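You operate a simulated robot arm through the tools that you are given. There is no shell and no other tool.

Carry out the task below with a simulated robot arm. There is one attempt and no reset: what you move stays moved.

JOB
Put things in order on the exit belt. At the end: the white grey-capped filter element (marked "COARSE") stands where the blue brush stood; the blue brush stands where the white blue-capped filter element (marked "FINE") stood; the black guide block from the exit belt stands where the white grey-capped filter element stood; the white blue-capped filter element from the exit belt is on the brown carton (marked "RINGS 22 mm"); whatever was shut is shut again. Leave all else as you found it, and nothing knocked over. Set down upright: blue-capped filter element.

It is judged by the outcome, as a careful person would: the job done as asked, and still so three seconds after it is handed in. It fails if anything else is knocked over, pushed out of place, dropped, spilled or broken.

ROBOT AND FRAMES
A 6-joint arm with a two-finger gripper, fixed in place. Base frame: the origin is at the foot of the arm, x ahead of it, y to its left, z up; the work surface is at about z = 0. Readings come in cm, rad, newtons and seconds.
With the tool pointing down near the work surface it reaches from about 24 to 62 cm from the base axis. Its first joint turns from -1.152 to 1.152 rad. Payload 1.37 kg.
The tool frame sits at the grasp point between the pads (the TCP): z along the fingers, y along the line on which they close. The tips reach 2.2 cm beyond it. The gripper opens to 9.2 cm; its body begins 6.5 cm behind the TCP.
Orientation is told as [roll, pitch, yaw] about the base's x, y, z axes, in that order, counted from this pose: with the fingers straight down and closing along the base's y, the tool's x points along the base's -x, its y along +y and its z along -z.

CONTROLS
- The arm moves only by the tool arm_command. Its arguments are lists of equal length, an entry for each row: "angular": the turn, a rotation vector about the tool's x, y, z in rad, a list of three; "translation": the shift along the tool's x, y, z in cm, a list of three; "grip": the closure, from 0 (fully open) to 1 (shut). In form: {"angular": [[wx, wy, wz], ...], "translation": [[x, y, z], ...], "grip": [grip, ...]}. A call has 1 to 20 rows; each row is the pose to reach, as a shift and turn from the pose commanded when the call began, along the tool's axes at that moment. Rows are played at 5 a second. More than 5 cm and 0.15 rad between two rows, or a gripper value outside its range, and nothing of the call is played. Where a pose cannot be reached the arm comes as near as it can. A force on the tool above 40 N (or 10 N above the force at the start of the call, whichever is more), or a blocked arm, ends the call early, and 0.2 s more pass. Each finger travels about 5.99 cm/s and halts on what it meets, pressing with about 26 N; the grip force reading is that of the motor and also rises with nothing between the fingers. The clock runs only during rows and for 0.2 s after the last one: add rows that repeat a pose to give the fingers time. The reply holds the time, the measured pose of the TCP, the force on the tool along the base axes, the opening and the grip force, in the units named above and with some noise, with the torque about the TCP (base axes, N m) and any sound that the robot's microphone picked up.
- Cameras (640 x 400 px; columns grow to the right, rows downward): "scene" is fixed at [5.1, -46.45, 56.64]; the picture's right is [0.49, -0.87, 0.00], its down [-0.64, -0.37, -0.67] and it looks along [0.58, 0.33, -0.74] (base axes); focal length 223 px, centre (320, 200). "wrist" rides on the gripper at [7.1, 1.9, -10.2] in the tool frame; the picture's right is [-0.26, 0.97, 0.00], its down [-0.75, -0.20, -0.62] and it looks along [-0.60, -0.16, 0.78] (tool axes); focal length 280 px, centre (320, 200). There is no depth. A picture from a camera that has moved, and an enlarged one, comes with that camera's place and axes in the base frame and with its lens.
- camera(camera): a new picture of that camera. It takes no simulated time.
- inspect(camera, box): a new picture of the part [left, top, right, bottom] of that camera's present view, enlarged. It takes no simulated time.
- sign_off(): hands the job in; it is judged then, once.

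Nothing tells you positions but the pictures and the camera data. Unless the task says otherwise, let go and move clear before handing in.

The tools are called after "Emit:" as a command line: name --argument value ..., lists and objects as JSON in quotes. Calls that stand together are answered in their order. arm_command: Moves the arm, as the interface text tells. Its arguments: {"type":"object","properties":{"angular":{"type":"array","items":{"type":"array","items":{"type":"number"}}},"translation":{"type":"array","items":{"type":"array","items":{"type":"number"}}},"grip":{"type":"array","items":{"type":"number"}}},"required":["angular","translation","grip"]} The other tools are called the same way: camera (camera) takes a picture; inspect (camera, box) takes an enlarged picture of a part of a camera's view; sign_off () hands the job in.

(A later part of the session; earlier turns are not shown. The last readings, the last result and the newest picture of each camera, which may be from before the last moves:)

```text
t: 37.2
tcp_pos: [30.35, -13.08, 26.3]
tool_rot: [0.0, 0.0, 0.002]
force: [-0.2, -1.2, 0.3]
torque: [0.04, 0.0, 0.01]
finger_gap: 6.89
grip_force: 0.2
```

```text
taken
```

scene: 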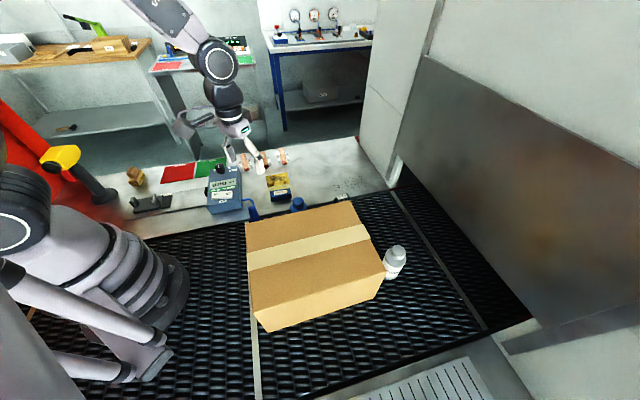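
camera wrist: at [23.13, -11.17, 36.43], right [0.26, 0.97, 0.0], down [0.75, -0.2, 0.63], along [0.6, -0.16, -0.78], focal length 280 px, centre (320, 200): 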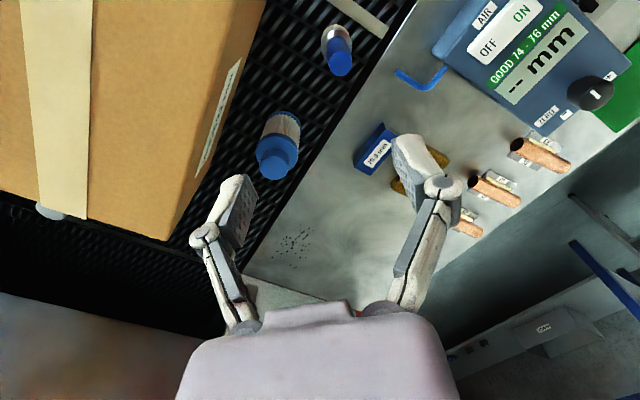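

Emit:
inspect --camera "wrist" --box '[270, 0, 470, 125]'

Emit:
inspect --camera "wrist" --box '[230, 80, 390, 180]'

```text
3.20 times, centred on (370, 62) of wrist
camera zoom: at [23.13, -11.17, 36.43], right [0.26, 0.97, 0.0], down [0.75, -0.2, 0.63], along [0.6, -0.16, -0.78], focal length 897 px, centre (160, 640)
```

zoom: 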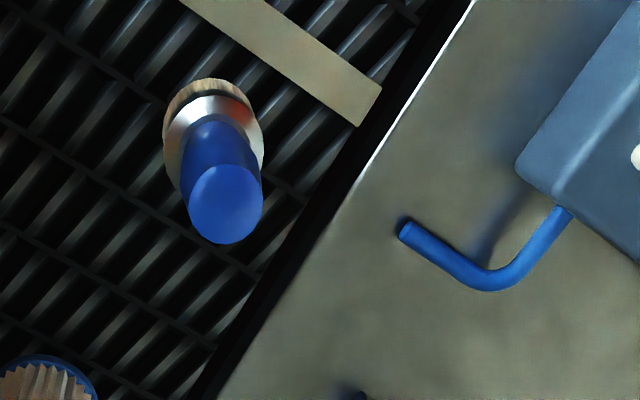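

```text
4.00 times, centred on (310, 130) of wrist
camera zoom: at [23.13, -11.17, 36.43], right [0.26, 0.97, 0.0], down [0.75, -0.2, 0.63], along [0.6, -0.16, -0.78], focal length 1122 px, centre (360, 480)
```

zoom: 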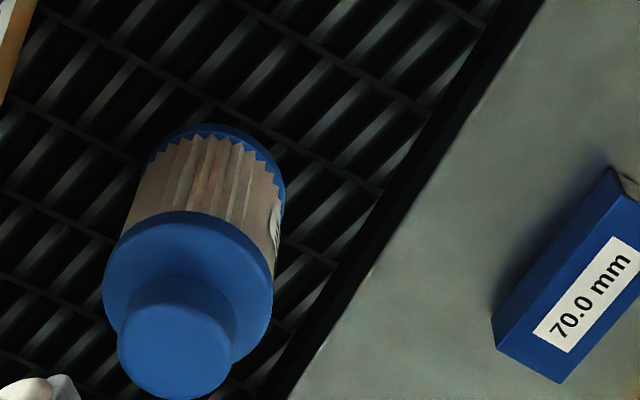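

The brush stands free of the hose: bristles down, blue handle about 2 cm thick, axis near (28.8, -11), top about 10.6 cm. I'll move above it with a yaw of 0.4, which keeps the camera box clear of the carton at both pick and place.

Emit:
arm_command --angular '[[0, 0, -0.1], [0, 0, -0.2], [0, 0, -0.3], [0, 0, -0.4], [0, 0, -0.4]]' --translation '[[0.4, 0.5, 1], [0.8, 1, 2], [1.2, 1.5, 3.2], [1.55, 2.08, 4.3], [1.55, 2.08, 4.3]]' --grip '[0.25, 0.25, 0.25, 0.25, 0.25]'

Emit:
camera --camera "wrist"

```text
t: 38.4
tcp_pos: [28.62, -10.93, 21.99]
tool_rot: [0.001, 0.0, 0.401]
force: [-0.8, -0.6, 1.0]
torque: [-0.01, -0.05, -0.04]
finger_gap: 6.92
grip_force: 0.2
```

```text
taken
camera wrist: at [21.31, -11.95, 32.04], right [-0.14, 0.99, 0.0], down [0.77, 0.11, 0.62], along [0.62, 0.09, -0.78], focal length 280 px, centre (320, 200)
```

wrist: 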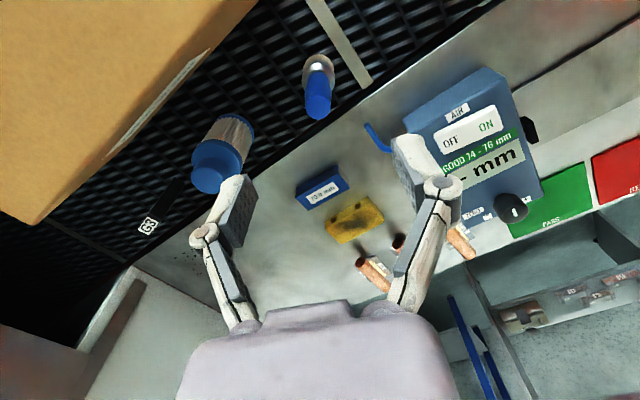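

Emit:
inspect --camera "wrist" --box '[240, 30, 400, 130]'

```text
4.00 times, centred on (320, 80) of wrist
camera zoom: at [21.31, -11.95, 32.04], right [-0.14, 0.99, 0.0], down [0.77, 0.11, 0.62], along [0.62, 0.09, -0.78], focal length 1122 px, centre (320, 680)
```

zoom: 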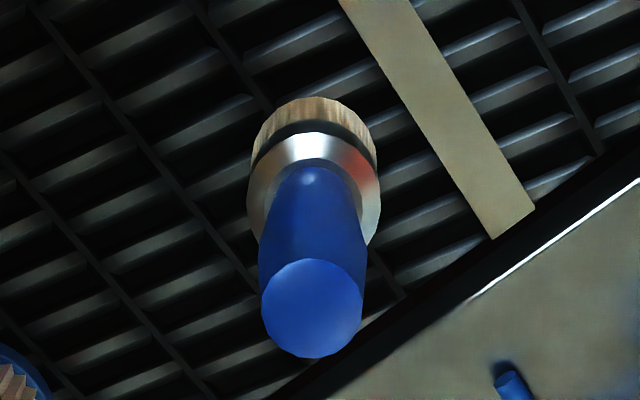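

The brush axis is refined to (28.85, -11.05). Descending with a small correction to grip the handle at about z = 7.3.

Emit:
arm_command --angular '[[0, 0, 0], [0, 0, 0], [0, 0, 0], [0, 0, 0], [0, 0, 0], [0, 0, 0], [0, 0, 0], [0, 0, 0], [0, 0, 0]]' --translation '[[-0.15, -0.17, 2], [-0.15, -0.17, 4], [-0.15, -0.17, 6], [-0.15, -0.17, 8], [-0.15, -0.17, 10], [-0.15, -0.17, 12], [-0.15, -0.17, 13.5], [-0.15, -0.17, 14.7], [-0.15, -0.17, 14.7]]' --grip '[0.25, 0.25, 0.25, 0.25, 0.25, 0.25, 0.25, 0.25, 0.25]'

Emit:
camera --camera "wrist"

Emit:
camera --camera "scene"

```text
t: 40.4
tcp_pos: [28.67, -10.91, 7.42]
tool_rot: [0.0, 0.001, 0.399]
force: [0.8, 0.4, 0.0]
torque: [0.0, 0.03, 0.0]
finger_gap: 6.9
grip_force: 0.1
```

```text
taken
camera wrist: at [21.39, -11.98, 17.53], right [-0.13, 0.99, 0.0], down [0.77, 0.11, 0.63], along [0.62, 0.08, -0.78], focal length 280 px, centre (320, 200)
```

wrist: 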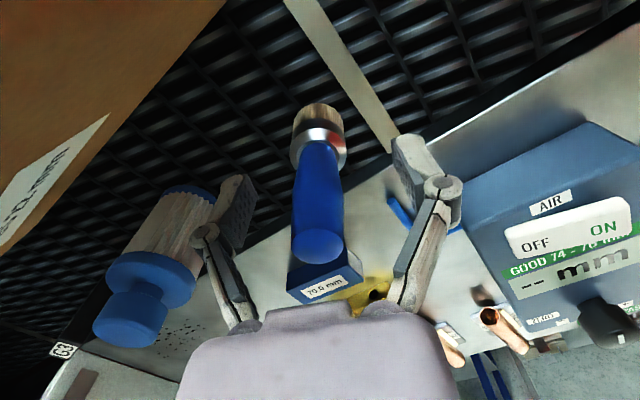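

```text
taken
```

scene: 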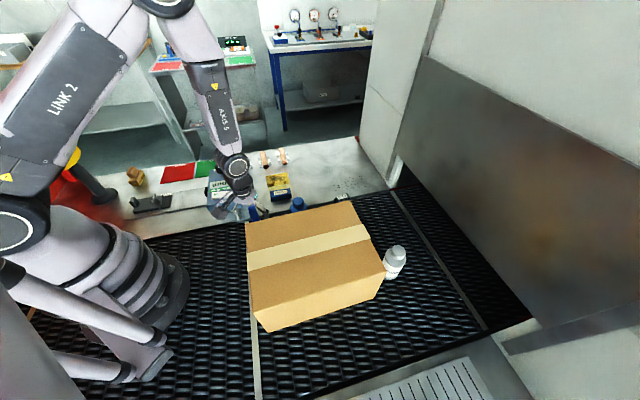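

The brush handle is centred. Closing and making a small test lift.

Emit:
arm_command --angular '[[0, 0, 0], [0, 0, 0], [0, 0, 0], [0, 0, 0], [0, 0, 0], [0, 0, 0], [0, 0, 0], [0, 0, 0], [0, 0, 0], [0, 0, 0], [0, 0, 0], [0, 0, 0], [0, 0, 0]]' --translation '[[0, 0, 0], [0, 0, 0], [0, 0, 0], [0, 0, 0], [0, 0, 0], [0, 0, 0], [0, 0, 0], [0, 0, -0.3], [0, 0, -0.7], [0, 0, -1.2], [0, 0, -1.7], [0, 0, -2], [0, 0, -2]]' --grip '[0.4, 0.55, 0.7, 0.8, 0.9, 1, 1, 1, 1, 1, 1, 1, 1]'

Emit:
camera --camera "wrist"

```text
t: 43.2
tcp_pos: [28.73, -10.99, 9.44]
tool_rot: [0.0, 0.0, 0.4]
force: [-0.8, -0.2, -1.2]
torque: [0.02, -0.02, 0.02]
finger_gap: 2.17
grip_force: 26.2
```

```text
taken
camera wrist: at [21.52, -12.02, 19.5], right [-0.13, 0.99, 0.0], down [0.77, 0.1, 0.62], along [0.62, 0.08, -0.78], focal length 280 px, centre (320, 200)
```

wrist: 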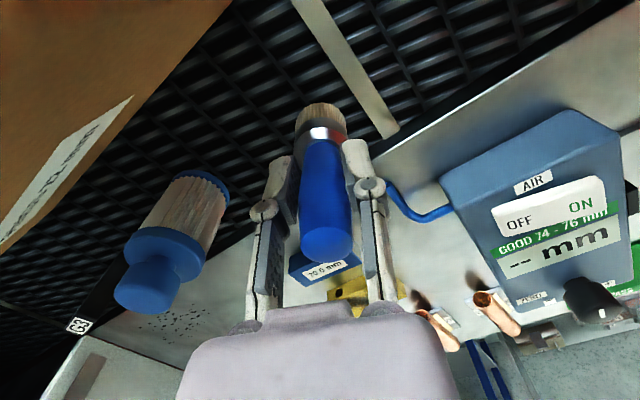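

Brush held firmly (2.17 cm). Lifting slowly to carrying height.

Emit:
arm_command --angular '[[0, 0, 0], [0, 0, 0], [0, 0, 0], [0, 0, 0], [0, 0, 0], [0, 0, 0], [0, 0, 0], [0, 0, 0], [0, 0, 0], [0, 0, 0], [0, 0, 0], [0, 0, 0], [0, 0, 0], [0, 0, 0]]' --translation '[[0, 0, -0.4], [0, 0, -1.2], [0, 0, -2.3], [0, 0, -3.4], [0, 0, -4.5], [0, 0, -5.6], [0, 0, -6.7], [0, 0, -7.8], [0, 0, -8.9], [0, 0, -10], [0, 0, -11], [0, 0, -11.7], [0, 0, -12], [0, 0, -12]]' --grip '[1, 1, 1, 1, 1, 1, 1, 1, 1, 1, 1, 1, 1, 1]'

Emit:
camera --camera "wrist"

```text
t: 46.2
tcp_pos: [28.84, -10.89, 21.33]
tool_rot: [0.001, 0.0, 0.4]
force: [-0.6, 0.0, -0.9]
torque: [0.03, -0.02, 0.01]
finger_gap: 2.18
grip_force: 25.7
```

```text
taken
camera wrist: at [21.47, -12.03, 31.36], right [-0.13, 0.99, 0.0], down [0.77, 0.11, 0.62], along [0.62, 0.08, -0.78], focal length 280 px, centre (320, 200)
```

wrist: 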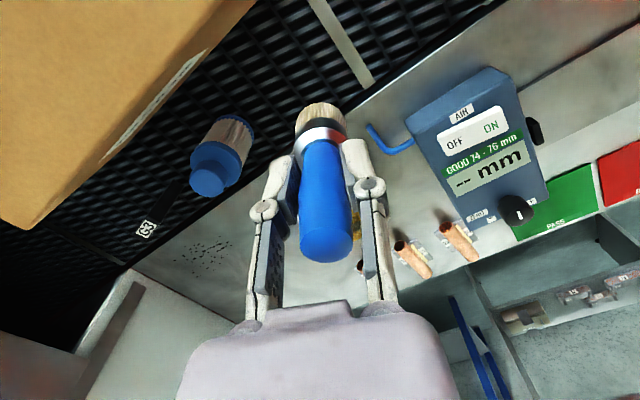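

The brush is steady. Now a slow carry along the belt behind the carton, staying clear of the parked filter.

Emit:
arm_command --angular '[[0, 0, 0], [0, 0, 0], [0, 0, 0], [0, 0, 0], [0, 0, 0], [0, 0, 0], [0, 0, 0], [0, 0, 0], [0, 0, 0], [0, 0, 0], [0, 0, 0], [0, 0, 0], [0, 0, 0], [0, 0, 0], [0, 0, 0], [0, 0, 0], [0, 0, 0], [0, 0, 0], [0, 0, 0], [0, 0, 0]]' --translation '[[-0.05, -0.17, 0], [-0.2, -0.67, 0], [-0.46, -1.52, 0], [-0.76, -2.53, 0], [-1.07, -3.54, 0], [-1.37, -4.55, 0], [-1.68, -5.56, 0], [-1.99, -6.58, 0], [-2.29, -7.59, 0], [-2.6, -8.6, 0], [-2.9, -9.61, 0], [-3.21, -10.62, 0], [-3.51, -11.63, 0], [-3.82, -12.65, 0], [-4.12, -13.66, 0], [-4.43, -14.67, 0], [-4.68, -15.51, 0], [-4.89, -16.19, 0], [-5.04, -16.69, 0], [-5.09, -16.86, 0]]' --grip '[1, 1, 1, 1, 1, 1, 1, 1, 1, 1, 1, 1, 1, 1, 1, 1, 1, 1, 1, 1]'

Emit:
camera --camera "wrist"

Emit:
camera --camera "scene"

```text
t: 50.4
tcp_pos: [40.1, -24.52, 21.4]
tool_rot: [0.001, 0.0, 0.399]
force: [-0.6, 0.4, -0.9]
torque: [-0.03, 0.01, 0.0]
finger_gap: 2.17
grip_force: 25.8
```

```text
taken
camera wrist: at [32.82, -25.61, 31.49], right [-0.13, 0.99, 0.0], down [0.77, 0.11, 0.62], along [0.62, 0.08, -0.78], focal length 280 px, centre (320, 200)
```

wrist: 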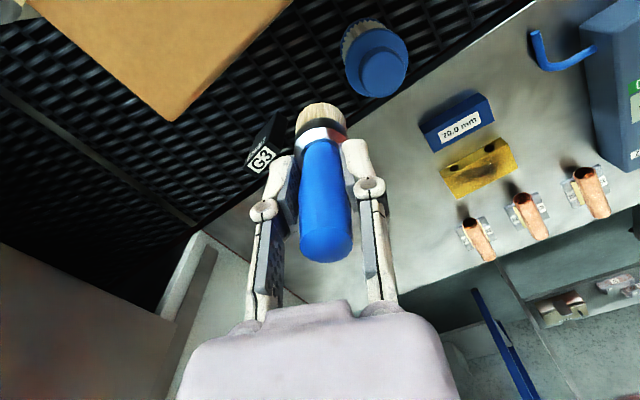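

```text
taken
```

scene: 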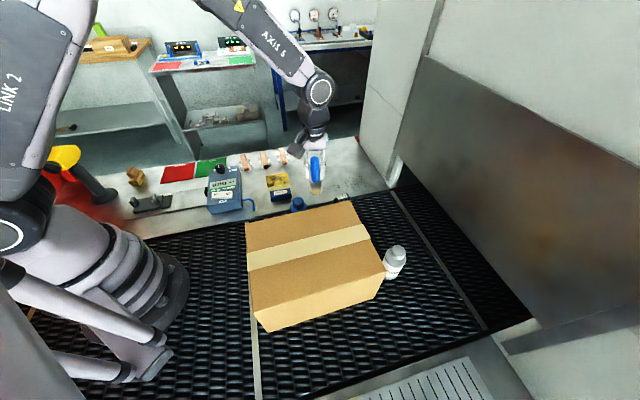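

Still secure. Continuing slowly around the carton's far corner to above the blue filter's original spot (47.6, -41.15).

Emit:
arm_command --angular '[[0, 0, 0], [0, 0, 0], [0, 0, 0], [0, 0, 0], [0, 0, 0], [0, 0, 0], [0, 0, 0], [0, 0, 0], [0, 0, 0], [0, 0, 0], [0, 0, 0], [0, 0, 0], [0, 0, 0], [0, 0, 0], [0, 0, 0], [0, 0, 0], [0, 0, 0], [0, 0, 0], [0, 0, 0], [0, 0, 0]]' --translation '[[-0.09, -0.25, 0], [-0.33, -0.92, 0], [-0.66, -1.83, 0], [-1.02, -2.83, 0], [-1.38, -3.83, 0], [-1.74, -4.83, 0], [-2.1, -5.82, 0], [-2.46, -6.82, 0], [-2.79, -7.74, 0], [-3.0, -8.5, 0], [-2.85, -9.4, 0], [-2.6, -10.4, 0], [-2.35, -11.4, 0], [-2.1, -12.4, 0], [-1.8, -13.5, 0], [-1.5, -14.6, 0], [-1.2, -15.7, 0], [-0.9, -16.8, 0], [-0.65, -17.7, 0], [-0.52, -18.29, 0]]' --grip '[1, 1, 1, 1, 1, 1, 1, 1, 1, 1, 1, 1, 1, 1, 1, 1, 1, 1, 1, 1]'

Emit:
camera --camera "wrist"

Emit:
camera --camera "scene"

```text
t: 54.6
tcp_pos: [47.51, -41.15, 21.38]
tool_rot: [-0.001, 0.001, 0.397]
force: [0.5, 0.1, -0.6]
torque: [0.01, 0.05, -0.01]
finger_gap: 2.19
grip_force: 26.2
```

```text
taken
camera wrist: at [40.39, -42.2, 31.43], right [-0.13, 0.99, 0.0], down [0.77, 0.11, 0.62], along [0.62, 0.08, -0.78], focal length 280 px, centre (320, 200)
```

wrist: 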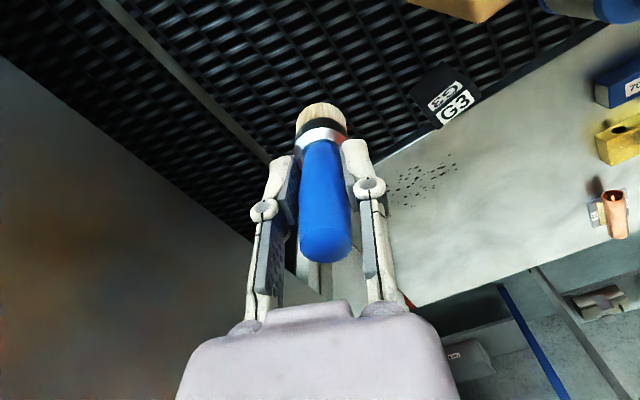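

```text
taken
```

scene: 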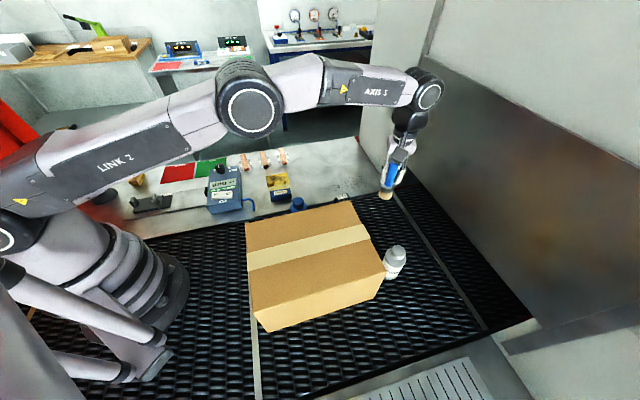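

The brush is above its target spot. Lowering slowly toward the belt.

Emit:
arm_command --angular '[[0, 0, 0], [0, 0, 0], [0, 0, 0], [0, 0, 0], [0, 0, 0], [0, 0, 0], [0, 0, 0], [0, 0, 0], [0, 0, 0], [0, 0, 0], [0, 0, 0], [0, 0, 0], [0, 0, 0], [0, 0, 0], [0, 0, 0], [0, 0, 0], [0, 0, 0]]' --translation '[[0.02, 0, 0.3], [0.02, 0, 1], [0.02, 0, 2], [0.02, 0, 3.1], [0.02, 0, 4.2], [0.02, 0, 5.3], [0.02, 0, 6.4], [0.02, 0, 7.5], [0.02, 0, 8.6], [0.02, 0, 9.7], [0.02, 0, 10.8], [0.02, 0, 11.8], [0.02, 0, 12.6], [0.02, 0, 13.1], [0.02, 0, 13.5], [0.02, 0, 13.7], [0.02, 0, 13.7]]' --grip '[1, 1, 1, 1, 1, 1, 1, 1, 1, 1, 1, 1, 1, 1, 1, 1, 1]'

Emit:
camera --camera "wrist"

Emit:
inspect --camera "scene" --box '[320, 160, 440, 300]'

```text
t: 58.2
tcp_pos: [47.69, -41.17, 7.66]
tool_rot: [0.0, 0.001, 0.399]
force: [0.1, -0.9, -0.6]
torque: [0.02, -0.01, -0.03]
finger_gap: 2.15
grip_force: 25.6
```

```text
taken
camera wrist: at [40.32, -42.25, 17.78], right [-0.13, 0.99, 0.0], down [0.77, 0.11, 0.62], along [0.62, 0.08, -0.78], focal length 280 px, centre (320, 200)
```

wrist: 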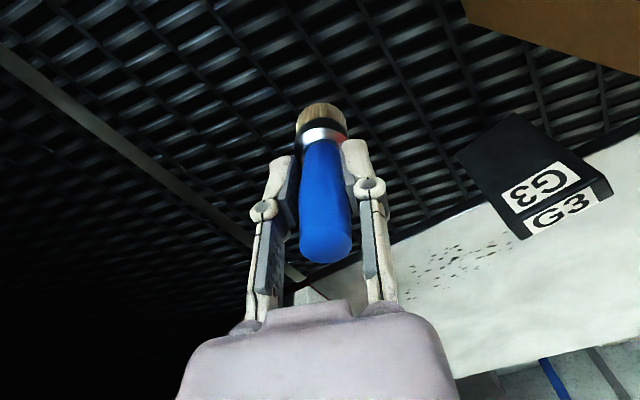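

```text
2.86 times, centred on (380, 230) of scene
camera zoom: at [5.1, -46.45, 56.64], right [0.49, -0.87, 0.0], down [-0.64, -0.37, -0.67], along [0.58, 0.33, -0.74], focal length 637 px, centre (149, 114)
```

zoom: 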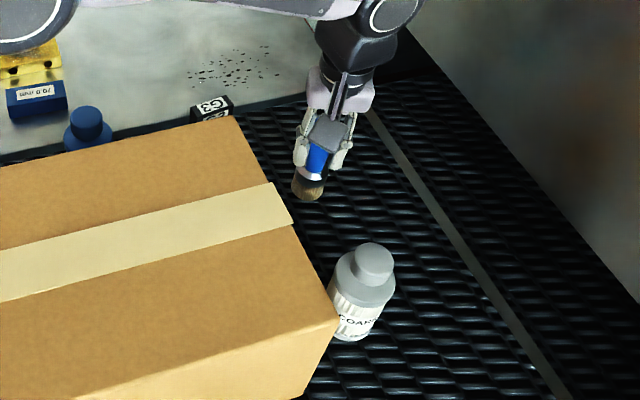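

Nearly down, no contact yet. Lowering the last few millimetres in fine steps.

Emit:
arm_command --angular '[[0, 0, 0], [0, 0, 0], [0, 0, 0], [0, 0, 0], [0, 0, 0]]' --translation '[[0, 0, 0.08], [0, 0, 0.16], [0, 0, 0.22], [0, 0, 0.28], [0, 0, 0.28]]' --grip '[1, 1, 1, 1, 1]'

```text
t: 59.4
tcp_pos: [47.6, -41.28, 7.34]
tool_rot: [-0.002, -0.001, 0.4]
force: [1.0, 0.1, 7.2]
torque: [0.09, -0.07, -0.04]
finger_gap: 2.16
grip_force: 25.9
```

Light contact (7 N). Opening gently to release the brush.

Emit:
arm_command --angular '[[0, 0, 0], [0, 0, 0], [0, 0, 0], [0, 0, 0], [0, 0, 0], [0, 0, 0], [0, 0, 0], [0, 0, 0]]' --translation '[[0, 0, -0.02], [0, 0, -0.05], [0, 0, -0.05], [0, 0, -0.05], [0, 0, -0.05], [0, 0, -0.05], [0, 0, -0.05], [0, 0, -0.05]]' --grip '[0.76, 0.74, 0.7, 0.62, 0.52, 0.4, 0.3, 0.3]'

Emit:
camera --camera "wrist"

```text
t: 61.2
tcp_pos: [47.65, -41.23, 7.49]
tool_rot: [-0.001, 0.001, 0.401]
force: [0.5, -0.7, -0.1]
torque: [-0.01, 0.02, 0.0]
finger_gap: 6.44
grip_force: 0.1
```

```text
taken
camera wrist: at [40.33, -42.27, 17.49], right [-0.13, 0.99, 0.0], down [0.77, 0.11, 0.62], along [0.62, 0.08, -0.78], focal length 280 px, centre (320, 200)
```

wrist: 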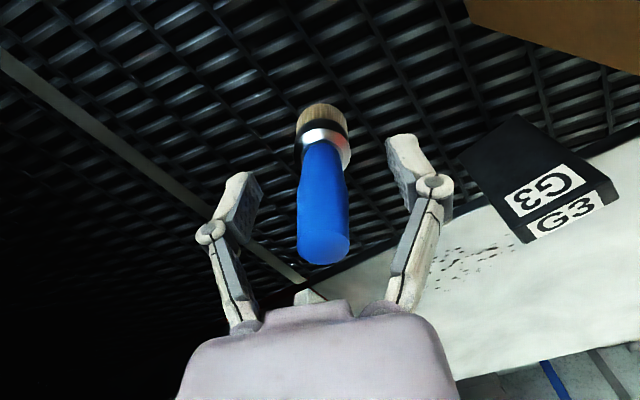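

The brush stands by itself. Rising straight up, then viewing the brush and the grey filter.

Emit:
arm_command --angular '[[0, 0, 0], [0, 0, 0], [0, 0, 0], [0, 0, 0], [0, 0, 0], [0, 0, 0], [0, 0, 0], [0, 0, 0]]' --translation '[[0, 0, -0.7], [0, 0, -2], [0, 0, -4.5], [0, 0, -7], [0, 0, -10], [0, 0, -13], [0, 0, -16], [0, 0, -16]]' --grip '[0.3, 0.3, 0.3, 0.3, 0.3, 0.3, 0.3, 0.3]'

Emit:
camera --camera "wrist"

Emit:
inspect --camera "scene" --box '[320, 160, 440, 300]'

```text
t: 63.0
tcp_pos: [47.77, -41.24, 23.49]
tool_rot: [-0.001, 0.0, 0.4]
force: [0.0, -0.2, 0.5]
torque: [0.01, 0.01, -0.04]
finger_gap: 6.44
grip_force: 0.1
```

```text
taken
camera wrist: at [40.37, -42.33, 33.49], right [-0.13, 0.99, 0.0], down [0.77, 0.11, 0.62], along [0.62, 0.08, -0.78], focal length 280 px, centre (320, 200)
```

wrist: 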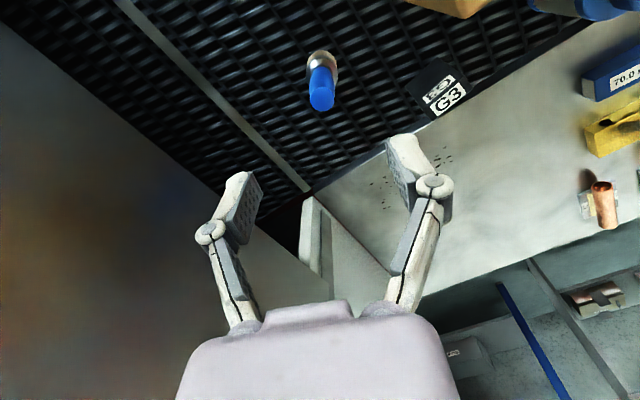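

```text
2.86 times, centred on (380, 230) of scene
camera zoom: at [5.1, -46.45, 56.64], right [0.49, -0.87, 0.0], down [-0.64, -0.37, -0.67], along [0.58, 0.33, -0.74], focal length 637 px, centre (149, 114)
```

zoom: 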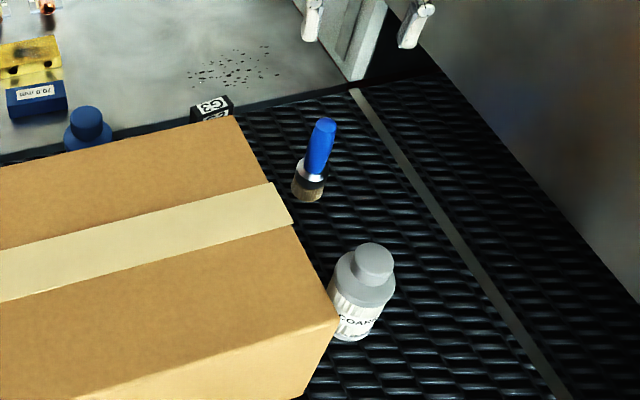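

The brush stands where the blue filter stood. Next is the grey filter near (36.2, -49.2). I'll swing over it while turning to yaw 2.8, which suits both its pick-up and its drop-off without rotating under load.

Emit:
arm_command --angular '[[0, 0, -0.134], [0, 0, -0.267], [0, 0, -0.4], [0, 0, -0.534], [0, 0, -0.667], [0, 0, -0.8], [0, 0, -0.934], [0, 0, -1.067], [0, 0, -1.2], [0, 0, -1.334], [0, 0, -1.467], [0, 0, -1.6], [0, 0, -1.734], [0, 0, -1.867], [0, 0, -2.0], [0, 0, -2.134], [0, 0, -2.267], [0, 0, -2.4], [0, 0, -2.4]]' --translation '[[0.75, -0.16, -0.03], [1.5, -0.33, -0.06], [2.27, -0.49, -0.1], [3.02, -0.65, -0.1], [3.78, -0.81, -0.1], [4.53, -0.98, -0.1], [5.29, -1.14, -0.2], [6.04, -1.3, -0.2], [6.8, -1.47, -0.2], [7.56, -1.63, -0.3], [8.31, -1.79, -0.3], [9.07, -1.95, -0.4], [9.82, -2.12, -0.4], [10.58, -2.28, -0.5], [11.33, -2.44, -0.5], [12.09, -2.6, -0.5], [12.84, -2.77, -0.5], [13.6, -2.93, -0.5], [13.6, -2.93, -0.5]]' --grip '[0.2, 0.1, 0, 0, 0, 0, 0, 0, 0, 0, 0, 0, 0, 0, 0, 0, 0, 0, 0]'

Emit:
camera --camera "wrist"

Emit:
camera --camera "scene"

```text
t: 67.0
tcp_pos: [35.01, -31.93, 14.41]
tool_rot: [0.196, 0.059, 2.716]
force: [2.6, -5.1, 10.9]
torque: [-0.41, 0.3, 0.28]
finger_gap: 9.33
grip_force: 0.3
out of reach, approached as far as the arm can: row 14, 15, 16, 17, 18, 19
```

```text
taken
camera wrist: at [40.93, -34.56, 25.03], right [-0.64, -0.75, 0.17], down [-0.58, 0.62, 0.53], along [-0.5, 0.24, -0.83], focal length 280 px, centre (320, 200)
```

wrist: 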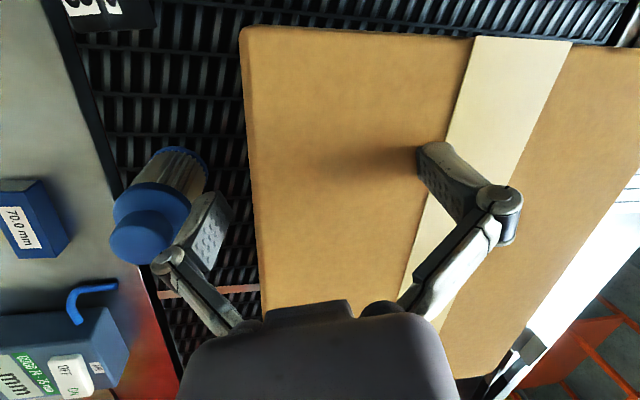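

```text
taken
```

scene: 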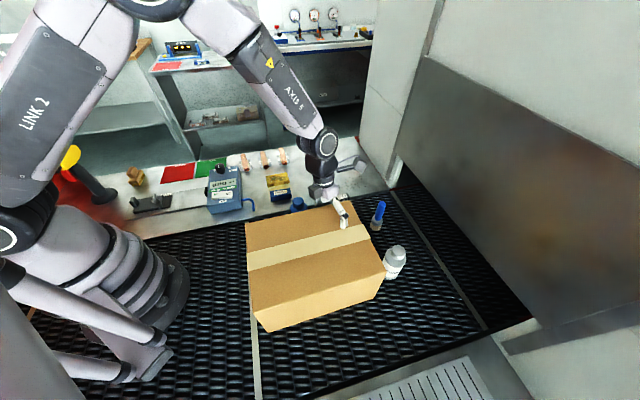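

That yaw was out of reach and the arm drifted over the carton; a fingertip is lightly resting on its top (about 11 N). I'll first back straight up in a single step and check how the arm responds.

Emit:
arm_command --angular '[[0, 0, 0]]' --translation '[[0, 0, -4]]' --grip '[0]'

Emit:
camera --camera "scene"

```text
t: 67.4
tcp_pos: [35.07, -30.54, 17.78]
tool_rot: [0.205, 0.056, 2.707]
force: [0.9, 0.8, 0.4]
torque: [0.02, 0.02, 0.0]
finger_gap: 9.21
grip_force: 0.1
```

```text
taken
```

scene: 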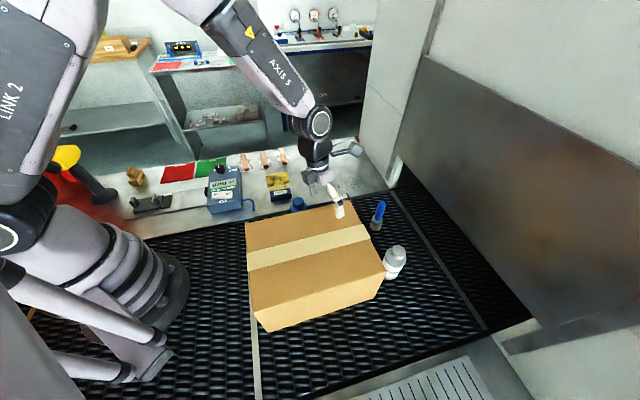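

The arm moved up as expected and the contact force is gone; the carton looks unmoved. Now I'll rise well clear, then remove the tilt and turn back to a reachable yaw of 2.0.

Emit:
arm_command --angular '[[0, 0, 0], [0, 0, 0], [0, 0, 0], [0, 0, 0], [0, 0, 0]]' --translation '[[0, 0, -2], [0, 0, -5], [0, 0, -8], [0, 0, -11], [0, 0, -12]]' --grip '[0, 0, 0, 0, 0]'

Emit:
camera --camera "wrist"

Emit:
inspect --camera "scene" --box '[220, 170, 420, 345]'

```text
t: 68.6
tcp_pos: [36.01, -25.68, 28.97]
tool_rot: [0.216, 0.062, 2.699]
force: [-0.7, 0.3, -0.2]
torque: [0.0, 0.01, 0.02]
finger_gap: 9.2
grip_force: 0.1
out of reach, approached as far as the arm can: row 1, 2, 3, 4, 5
```

```text
taken
camera wrist: at [41.99, -28.06, 39.61], right [-0.65, -0.73, 0.19], down [-0.57, 0.64, 0.52], along [-0.5, 0.23, -0.83], focal length 280 px, centre (320, 200)
```

wrist: 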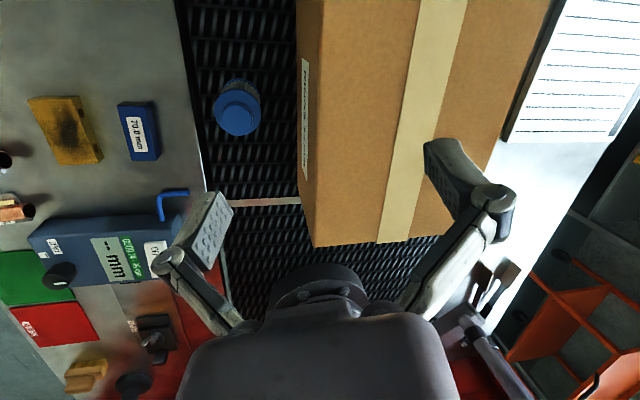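

```text
2.29 times, centred on (320, 258) of scene
camera zoom: at [5.1, -46.45, 56.64], right [0.5, -0.87, 0.0], down [-0.64, -0.37, -0.67], along [0.58, 0.33, -0.74], focal length 510 px, centre (320, 69)
```

zoom: 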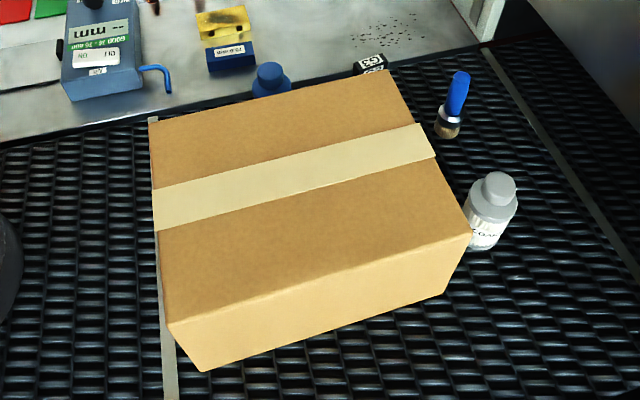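

The scene looks unchanged and the arm is high and clear. Now removing the tilt and turning to yaw ≈ 2.0 in place.

Emit:
arm_command --angular '[[0.031, -0.0225, 0.115], [0.062, -0.045, 0.23], [0.093, -0.067, 0.345], [0.124, -0.09, 0.46], [0.1545, -0.112, 0.5745], [0.1854, -0.1347, 0.6894], [0.1854, -0.1347, 0.6894]]' --translation '[[0, 0, 0], [0, 0, 0], [0, 0, 0], [0, 0, 0], [0, 0, 0], [0, 0, 0], [0, 0, 0]]' --grip '[0, 0, 0, 0, 0, 0, 0]'

Emit:
inspect --camera "scene" --box '[240, 160, 440, 340]'

```text
t: 70.2
tcp_pos: [36.07, -25.62, 28.91]
tool_rot: [-0.011, -0.017, 2.013]
force: [0.3, -0.3, -0.4]
torque: [0.01, -0.03, 0.03]
finger_gap: 9.21
grip_force: 0.1
```

```text
2.22 times, centred on (340, 250) of scene
camera zoom: at [5.1, -46.45, 56.64], right [0.49, -0.87, 0.0], down [-0.64, -0.37, -0.67], along [0.58, 0.33, -0.74], focal length 496 px, centre (276, 89)
```

zoom: 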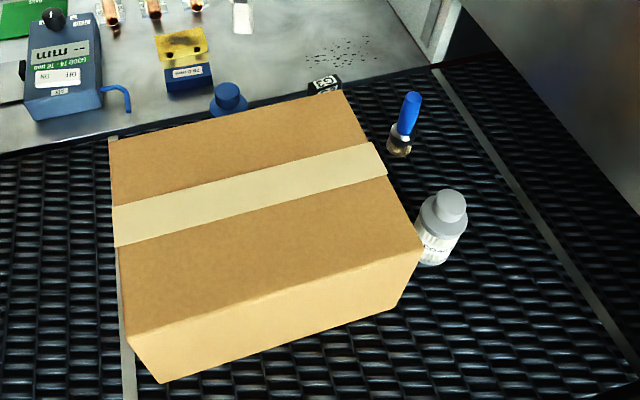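

The carton is exactly as it was initially. Yaw is now 2.0, within reach; moving to above the grey filter at (36.2, -49.2).

Emit:
arm_command --angular '[[-0.011, 0.017, 0.013], [-0.011, 0.017, 0.013], [-0.011, 0.017, 0.013], [-0.011, 0.017, 0.013], [-0.011, 0.017, 0.013], [-0.011, 0.017, 0.013], [-0.011, 0.017, 0.013], [-0.011, 0.017, 0.013], [-0.011, 0.017, 0.013], [-0.011, 0.017, 0.013], [-0.011, 0.017, 0.013]]' --translation '[[1.5, 0.7, 0], [3.8, 1.7, 0], [6.4, 2.9, 0], [9, 4.1, 0], [11.6, 5.2, 0.5], [14.2, 6.4, 1], [16.5, 7.5, 2], [18.6, 8.4, 3], [20.4, 9.2, 4], [21.5, 9.7, 4.8], [21.5, 9.7, 4.8]]' --grip '[0, 0, 0, 0, 0, 0, 0, 0, 0, 0, 0]'

Emit:
camera --camera "wrist"

Emit:
camera --camera "scene"

```text
t: 72.6
tcp_pos: [36.42, -49.13, 23.46]
tool_rot: [0.0, -0.002, 2.001]
force: [-0.4, -1.3, 0.4]
torque: [0.0, 0.04, 0.01]
finger_gap: 9.21
grip_force: 0.1
```

```text
taken
camera wrist: at [37.66, -56.49, 33.53], right [-0.99, -0.16, 0.0], down [-0.13, 0.77, 0.63], along [-0.1, 0.62, -0.78], focal length 280 px, centre (320, 200)
```

wrist: 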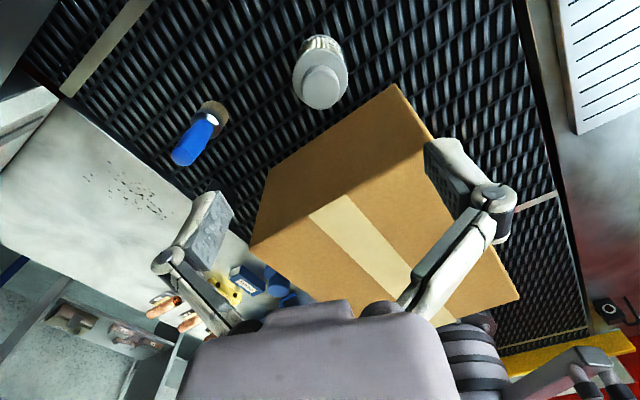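

```text
taken
```

scene: 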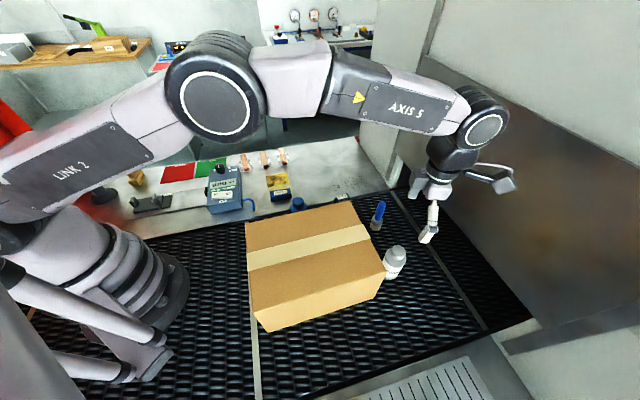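

Emit:
inspect --camera "wrist" --box '[240, 20, 400, 120]'

```text
4.00 times, centred on (320, 70) of wrist
camera zoom: at [37.66, -56.49, 33.53], right [-0.99, -0.16, 0.0], down [-0.13, 0.77, 0.63], along [-0.1, 0.62, -0.78], focal length 1122 px, centre (320, 720)
```

zoom: 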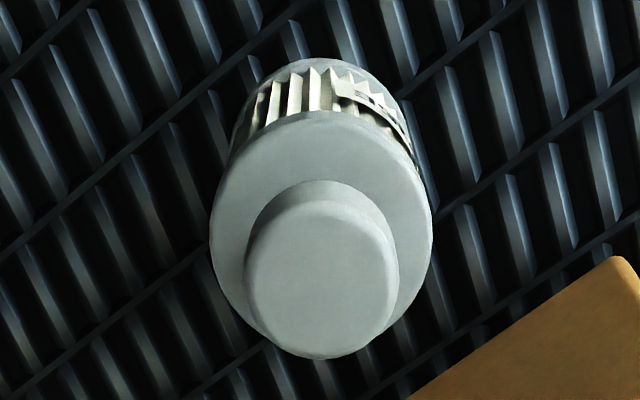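

The grey filter stands at about (36.4, -49.75). Descending onto it with a small outward correction.

Emit:
arm_command --angular '[[0, 0, 0], [0, 0, 0], [0, 0, 0], [0, 0, 0], [0, 0, 0], [0, 0, 0], [0, 0, 0], [0, 0, 0], [0, 0, 0], [0, 0, 0]]' --translation '[[0.3, 0.15, 1.5], [0.56, 0.28, 3.5], [0.56, 0.28, 5.5], [0.56, 0.28, 7.5], [0.56, 0.28, 9.5], [0.56, 0.28, 11.5], [0.56, 0.28, 13.5], [0.56, 0.28, 15.5], [0.56, 0.28, 17.1], [0.56, 0.28, 17.1]]' --grip '[0, 0, 0, 0, 0, 0, 0, 0, 0, 0]'

Emit:
camera --camera "wrist"

Emit:
camera --camera "scene"

```text
t: 74.8
tcp_pos: [36.41, -49.66, 6.47]
tool_rot: [0.0, -0.003, 2.001]
force: [0.9, 0.3, -0.6]
torque: [-0.01, -0.03, 0.0]
finger_gap: 9.2
grip_force: 0.1
```

```text
taken
camera wrist: at [37.7, -57.03, 16.52], right [-0.99, -0.16, 0.0], down [-0.13, 0.77, 0.63], along [-0.1, 0.62, -0.78], focal length 280 px, centre (320, 200)
```

wrist: 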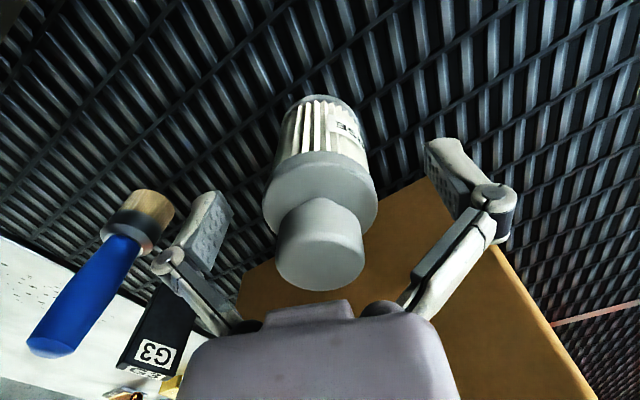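

```text
taken
```

scene: 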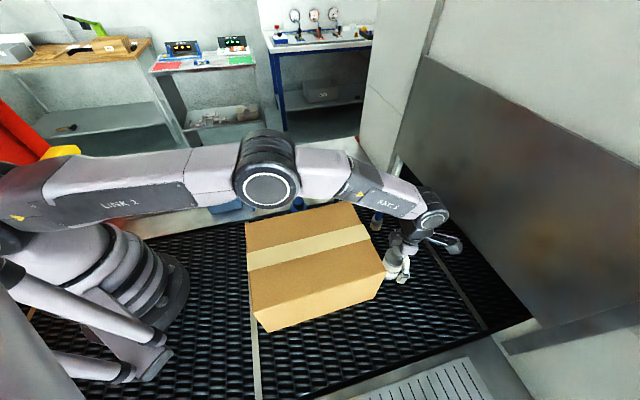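

The grey filter is centred between the pads. Closing and test lifting.

Emit:
arm_command --angular '[[0, 0, 0], [0, 0, 0], [0, 0, 0], [0, 0, 0], [0, 0, 0], [0, 0, 0], [0, 0, 0], [0, 0, 0], [0, 0, 0], [0, 0, 0], [0, 0, 0], [0, 0, 0]]' --translation '[[0, 0, 0], [0, 0, 0], [0, 0, 0], [0, 0, 0], [0, 0, 0], [0, 0, 0], [0, 0, -0.3], [0, 0, -0.7], [0, 0, -1.2], [0, 0, -1.7], [0, 0, -2], [0, 0, -2]]' --grip '[0.25, 0.5, 0.75, 1, 1, 1, 1, 1, 1, 1, 1, 1]'

Emit:
camera --camera "wrist"

```text
t: 77.4
tcp_pos: [36.55, -49.59, 8.43]
tool_rot: [0.0, -0.004, 1.999]
force: [1.2, 0.4, -1.0]
torque: [-0.02, -0.02, 0.0]
finger_gap: 4.83
grip_force: 25.8
```

```text
taken
camera wrist: at [37.65, -56.93, 18.53], right [-0.99, -0.16, 0.0], down [-0.13, 0.77, 0.63], along [-0.1, 0.62, -0.78], focal length 280 px, centre (320, 200)
```

wrist: 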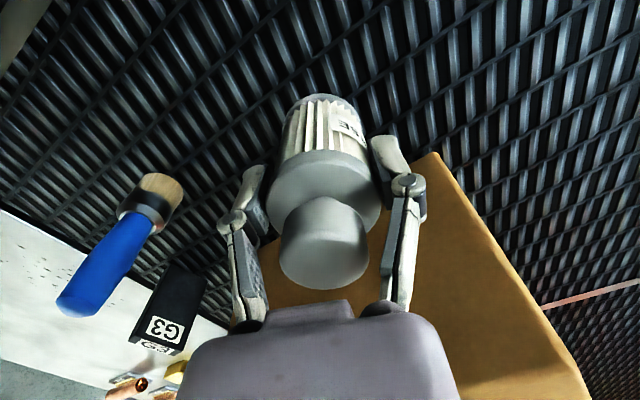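

Grey filter gripped (4.83 cm). Lifting slowly above carton height.

Emit:
arm_command --angular '[[0, 0, 0], [0, 0, 0], [0, 0, 0], [0, 0, 0], [0, 0, 0], [0, 0, 0], [0, 0, 0], [0, 0, 0], [0, 0, 0], [0, 0, 0], [0, 0, 0], [0, 0, 0], [0, 0, 0], [0, 0, 0], [0, 0, 0], [0, 0, 0], [0, 0, 0], [0, 0, 0]]' --translation '[[0, 0, -0.3], [0, 0, -1], [0, 0, -2], [0, 0, -3.1], [0, 0, -4.2], [0, 0, -5.3], [0, 0, -6.4], [0, 0, -7.5], [0, 0, -8.6], [0, 0, -9.7], [0, 0, -10.8], [0, 0, -11.9], [0, 0, -13], [0, 0, -14.1], [0, 0, -15.2], [0, 0, -16.1], [0, 0, -16.7], [0, 0, -17]]' --grip '[1, 1, 1, 1, 1, 1, 1, 1, 1, 1, 1, 1, 1, 1, 1, 1, 1, 1]'

Emit:
camera --camera "wrist"

Emit:
camera --camera "scene"

```text
t: 81.2
tcp_pos: [36.45, -49.64, 25.43]
tool_rot: [0.001, 0.0, 1.999]
force: [-0.5, -0.2, -1.5]
torque: [-0.02, -0.02, 0.03]
finger_gap: 4.86
grip_force: 25.9
```

```text
taken
camera wrist: at [37.65, -57.04, 35.59], right [-0.99, -0.16, 0.0], down [-0.13, 0.77, 0.63], along [-0.1, 0.62, -0.78], focal length 280 px, centre (320, 200)
```

wrist: 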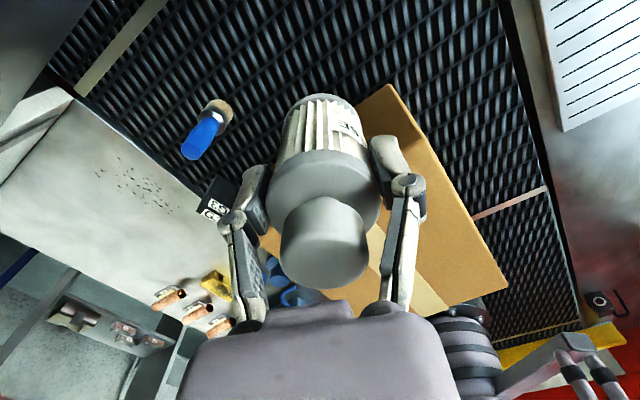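

```text
taken
```

scene: 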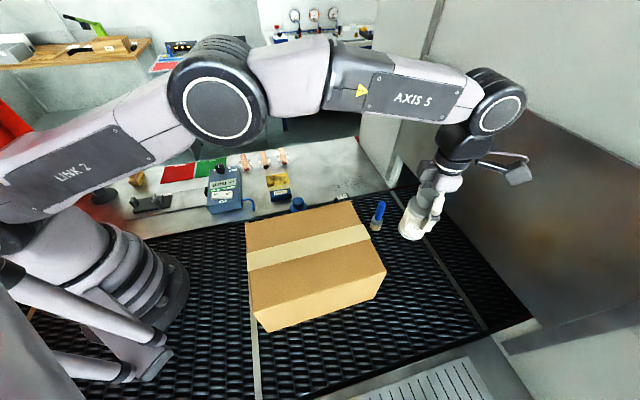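

Held steady and upright. Carrying slowly over the carton (about 3 cm clearance), first half.

Emit:
arm_command --angular '[[0, 0, 0], [0, 0, 0], [0, 0, 0], [0, 0, 0], [0, 0, 0], [0, 0, 0], [0, 0, 0], [0, 0, 0], [0, 0, 0], [0, 0, 0], [0, 0, 0], [0, 0, 0], [0, 0, 0], [0, 0, 0], [0, 0, 0], [0, 0, 0], [0, 0, 0], [0, 0, 0], [0, 0, 0], [0, 0, 0]]' --translation '[[-0.19, -0.05, 0], [-0.77, -0.18, 0], [-1.73, -0.41, 0], [-2.88, -0.68, 0], [-4.03, -0.96, 0], [-5.18, -1.23, 0], [-6.33, -1.5, 0], [-7.48, -1.77, 0], [-8.64, -2.05, 0], [-9.79, -2.32, 0], [-10.94, -2.59, 0], [-12.09, -2.87, 0], [-13.24, -3.14, 0], [-14.39, -3.41, 0], [-15.54, -3.69, 0], [-16.7, -3.96, 0], [-17.65, -4.19, 0], [-18.42, -4.37, 0], [-19.0, -4.5, 0], [-19.19, -4.55, 0]]' --grip '[1, 1, 1, 1, 1, 1, 1, 1, 1, 1, 1, 1, 1, 1, 1, 1, 1, 1, 1, 1]'

Emit:
camera --camera "wrist"

Emit:
camera --camera "scene"

```text
t: 85.4
tcp_pos: [32.59, -30.31, 25.48]
tool_rot: [0.0, -0.004, 2.002]
force: [0.9, 0.6, -1.4]
torque: [0.01, 0.01, -0.02]
finger_gap: 4.86
grip_force: 25.9
```

```text
taken
camera wrist: at [33.8, -37.65, 35.65], right [-0.99, -0.16, 0.0], down [-0.13, 0.77, 0.63], along [-0.1, 0.62, -0.78], focal length 280 px, centre (320, 200)
```

wrist: 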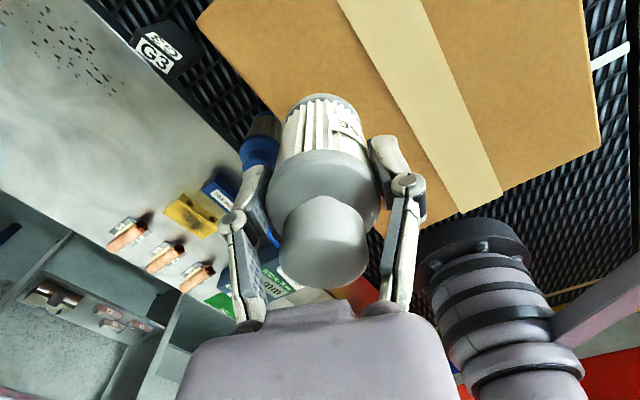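

```text
taken
```

scene: 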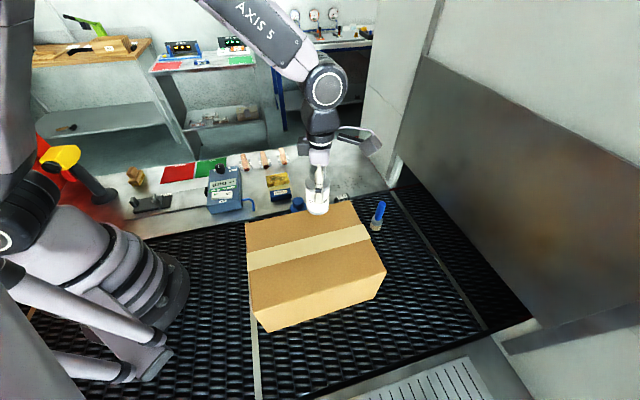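

Still secure. Second half of the carry to above the brush's original spot (28.8, -11.0), with a slight slow yaw turn to 2.3 for camera clearance.

Emit:
arm_command --angular '[[0, 0, -0.003], [0, 0, -0.012], [0, 0, -0.027], [0, 0, -0.045], [0, 0, -0.063], [0, 0, -0.081], [0, 0, -0.099], [0, 0, -0.117], [0, 0, -0.135], [0, 0, -0.153], [0, 0, -0.171], [0, 0, -0.189], [0, 0, -0.207], [0, 0, -0.225], [0, 0, -0.243], [0, 0, -0.261], [0, 0, -0.276], [0, 0, -0.288], [0, 0, -0.297], [0, 0, -0.3]]' --translation '[[-0.19, -0.05, 0], [-0.76, -0.18, 0], [-1.72, -0.41, 0], [-2.87, -0.69, 0], [-4.02, -0.96, 0], [-5.16, -1.24, 0], [-6.31, -1.51, 0], [-7.46, -1.79, 0], [-8.6, -2.06, 0], [-9.75, -2.34, 0], [-10.9, -2.61, 0], [-12.05, -2.89, 0], [-13.19, -3.16, 0], [-14.34, -3.44, 0], [-15.49, -3.71, 0], [-16.63, -3.98, 0], [-17.59, -4.21, 0], [-18.36, -4.4, 0], [-18.93, -4.53, 0], [-19.12, -4.58, 0]]' --grip '[1, 1, 1, 1, 1, 1, 1, 1, 1, 1, 1, 1, 1, 1, 1, 1, 1, 1, 1, 1]'

Emit:
camera --camera "wrist"

Emit:
camera --camera "scene"

```text
t: 89.6
tcp_pos: [28.86, -11.13, 25.57]
tool_rot: [0.0, -0.004, 2.302]
force: [0.2, -0.2, -0.6]
torque: [-0.02, -0.02, 0.0]
finger_gap: 4.85
grip_force: 26.2
```

```text
taken
camera wrist: at [32.12, -17.75, 35.64], right [-0.89, -0.45, 0.0], down [-0.35, 0.7, 0.63], along [-0.28, 0.56, -0.78], focal length 280 px, centre (320, 200)
```

wrist: 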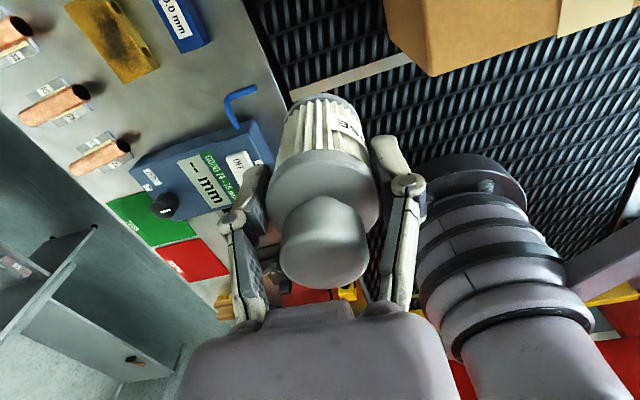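

```text
taken
```

scene: 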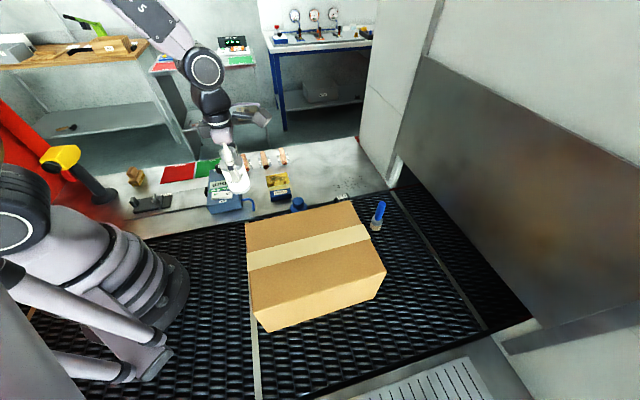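

Positioned at (28.86, -11.13), over the brush's old spot. Lowering slowly.

Emit:
arm_command --angular '[[0, 0, 0], [0, 0, 0], [0, 0, 0], [0, 0, 0], [0, 0, 0], [0, 0, 0], [0, 0, 0], [0, 0, 0], [0, 0, 0], [0, 0, 0], [0, 0, 0], [0, 0, 0], [0, 0, 0], [0, 0, 0], [0, 0, 0], [0, 0, 0], [0, 0, 0], [0, 0, 0], [0, 0, 0], [0, 0, 0]]' --translation '[[0, 0, 0.3], [0, 0, 1], [0, 0, 2], [0, 0, 3.1], [0, 0, 4.2], [0, 0, 5.3], [0, 0, 6.4], [0, 0, 7.5], [0, 0, 8.6], [0, 0, 9.7], [0, 0, 10.8], [0, 0, 11.9], [0, 0, 13], [0, 0, 14.1], [0, 0, 15.2], [0, 0, 16.3], [0, 0, 17.2], [0, 0, 17.9], [0, 0, 18.3], [0, 0, 18.5]]' --grip '[1, 1, 1, 1, 1, 1, 1, 1, 1, 1, 1, 1, 1, 1, 1, 1, 1, 1, 1, 1]'

Emit:
camera --camera "wrist"

Emit:
camera --camera "scene"

```text
t: 93.8
tcp_pos: [28.79, -10.94, 7.1]
tool_rot: [0.0, -0.003, 2.3]
force: [0.5, -0.6, -1.0]
torque: [-0.04, 0.01, -0.03]
finger_gap: 4.83
grip_force: 25.3
```

```text
taken
camera wrist: at [32.08, -17.63, 17.15], right [-0.89, -0.45, 0.0], down [-0.35, 0.7, 0.63], along [-0.28, 0.56, -0.78], focal length 280 px, centre (320, 200)
```

wrist: 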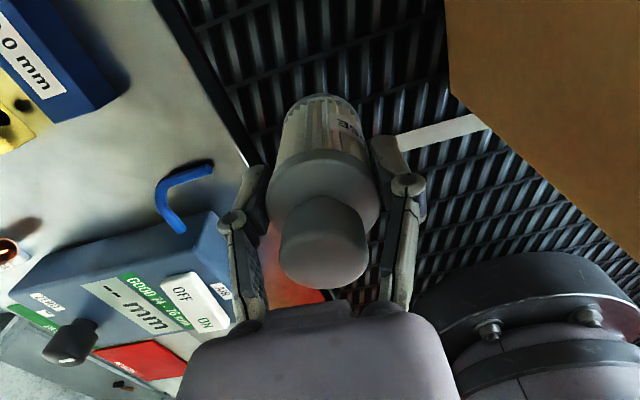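

```text
taken
```

scene: 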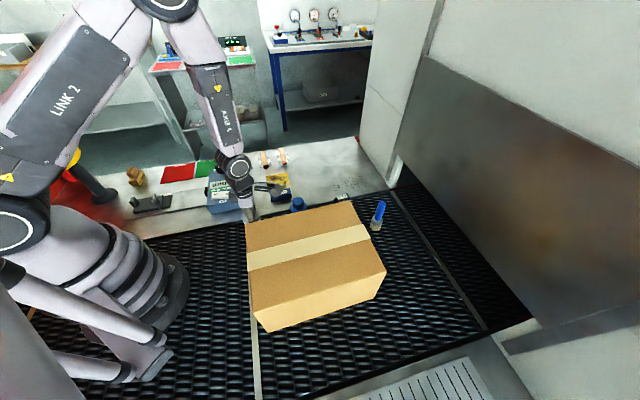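

Just above the belt. Fine steps down to contact.

Emit:
arm_command --angular '[[0, 0, 0], [0, 0, 0], [0, 0, 0], [0, 0, 0], [0, 0, 0], [0, 0, 0]]' --translation '[[0, 0, 0.15], [0, 0, 0.3], [0, 0, 0.4], [0, 0, 0.5], [0, 0, 0.57], [0, 0, 0.57]]' --grip '[1, 1, 1, 1, 1, 1]'

```text
t: 95.2
tcp_pos: [28.81, -11.01, 6.57]
tool_rot: [-0.002, -0.003, 2.303]
force: [-0.8, -0.1, -1.5]
torque: [-0.04, 0.01, -0.01]
finger_gap: 4.86
grip_force: 25.7
```

Emit:
arm_command --angular '[[0, 0, 0], [0, 0, 0], [0, 0, 0], [0, 0, 0]]' --translation '[[0, 0, 0.07], [0, 0, 0.14], [0, 0, 0.2], [0, 0, 0.2]]' --grip '[1, 1, 1, 1]'

```text
t: 96.2
tcp_pos: [28.73, -10.98, 6.33]
tool_rot: [0.0, -0.004, 2.302]
force: [-2.7, 5.2, 21.9]
torque: [0.21, 0.11, -0.07]
finger_gap: 4.88
grip_force: 26.3
```

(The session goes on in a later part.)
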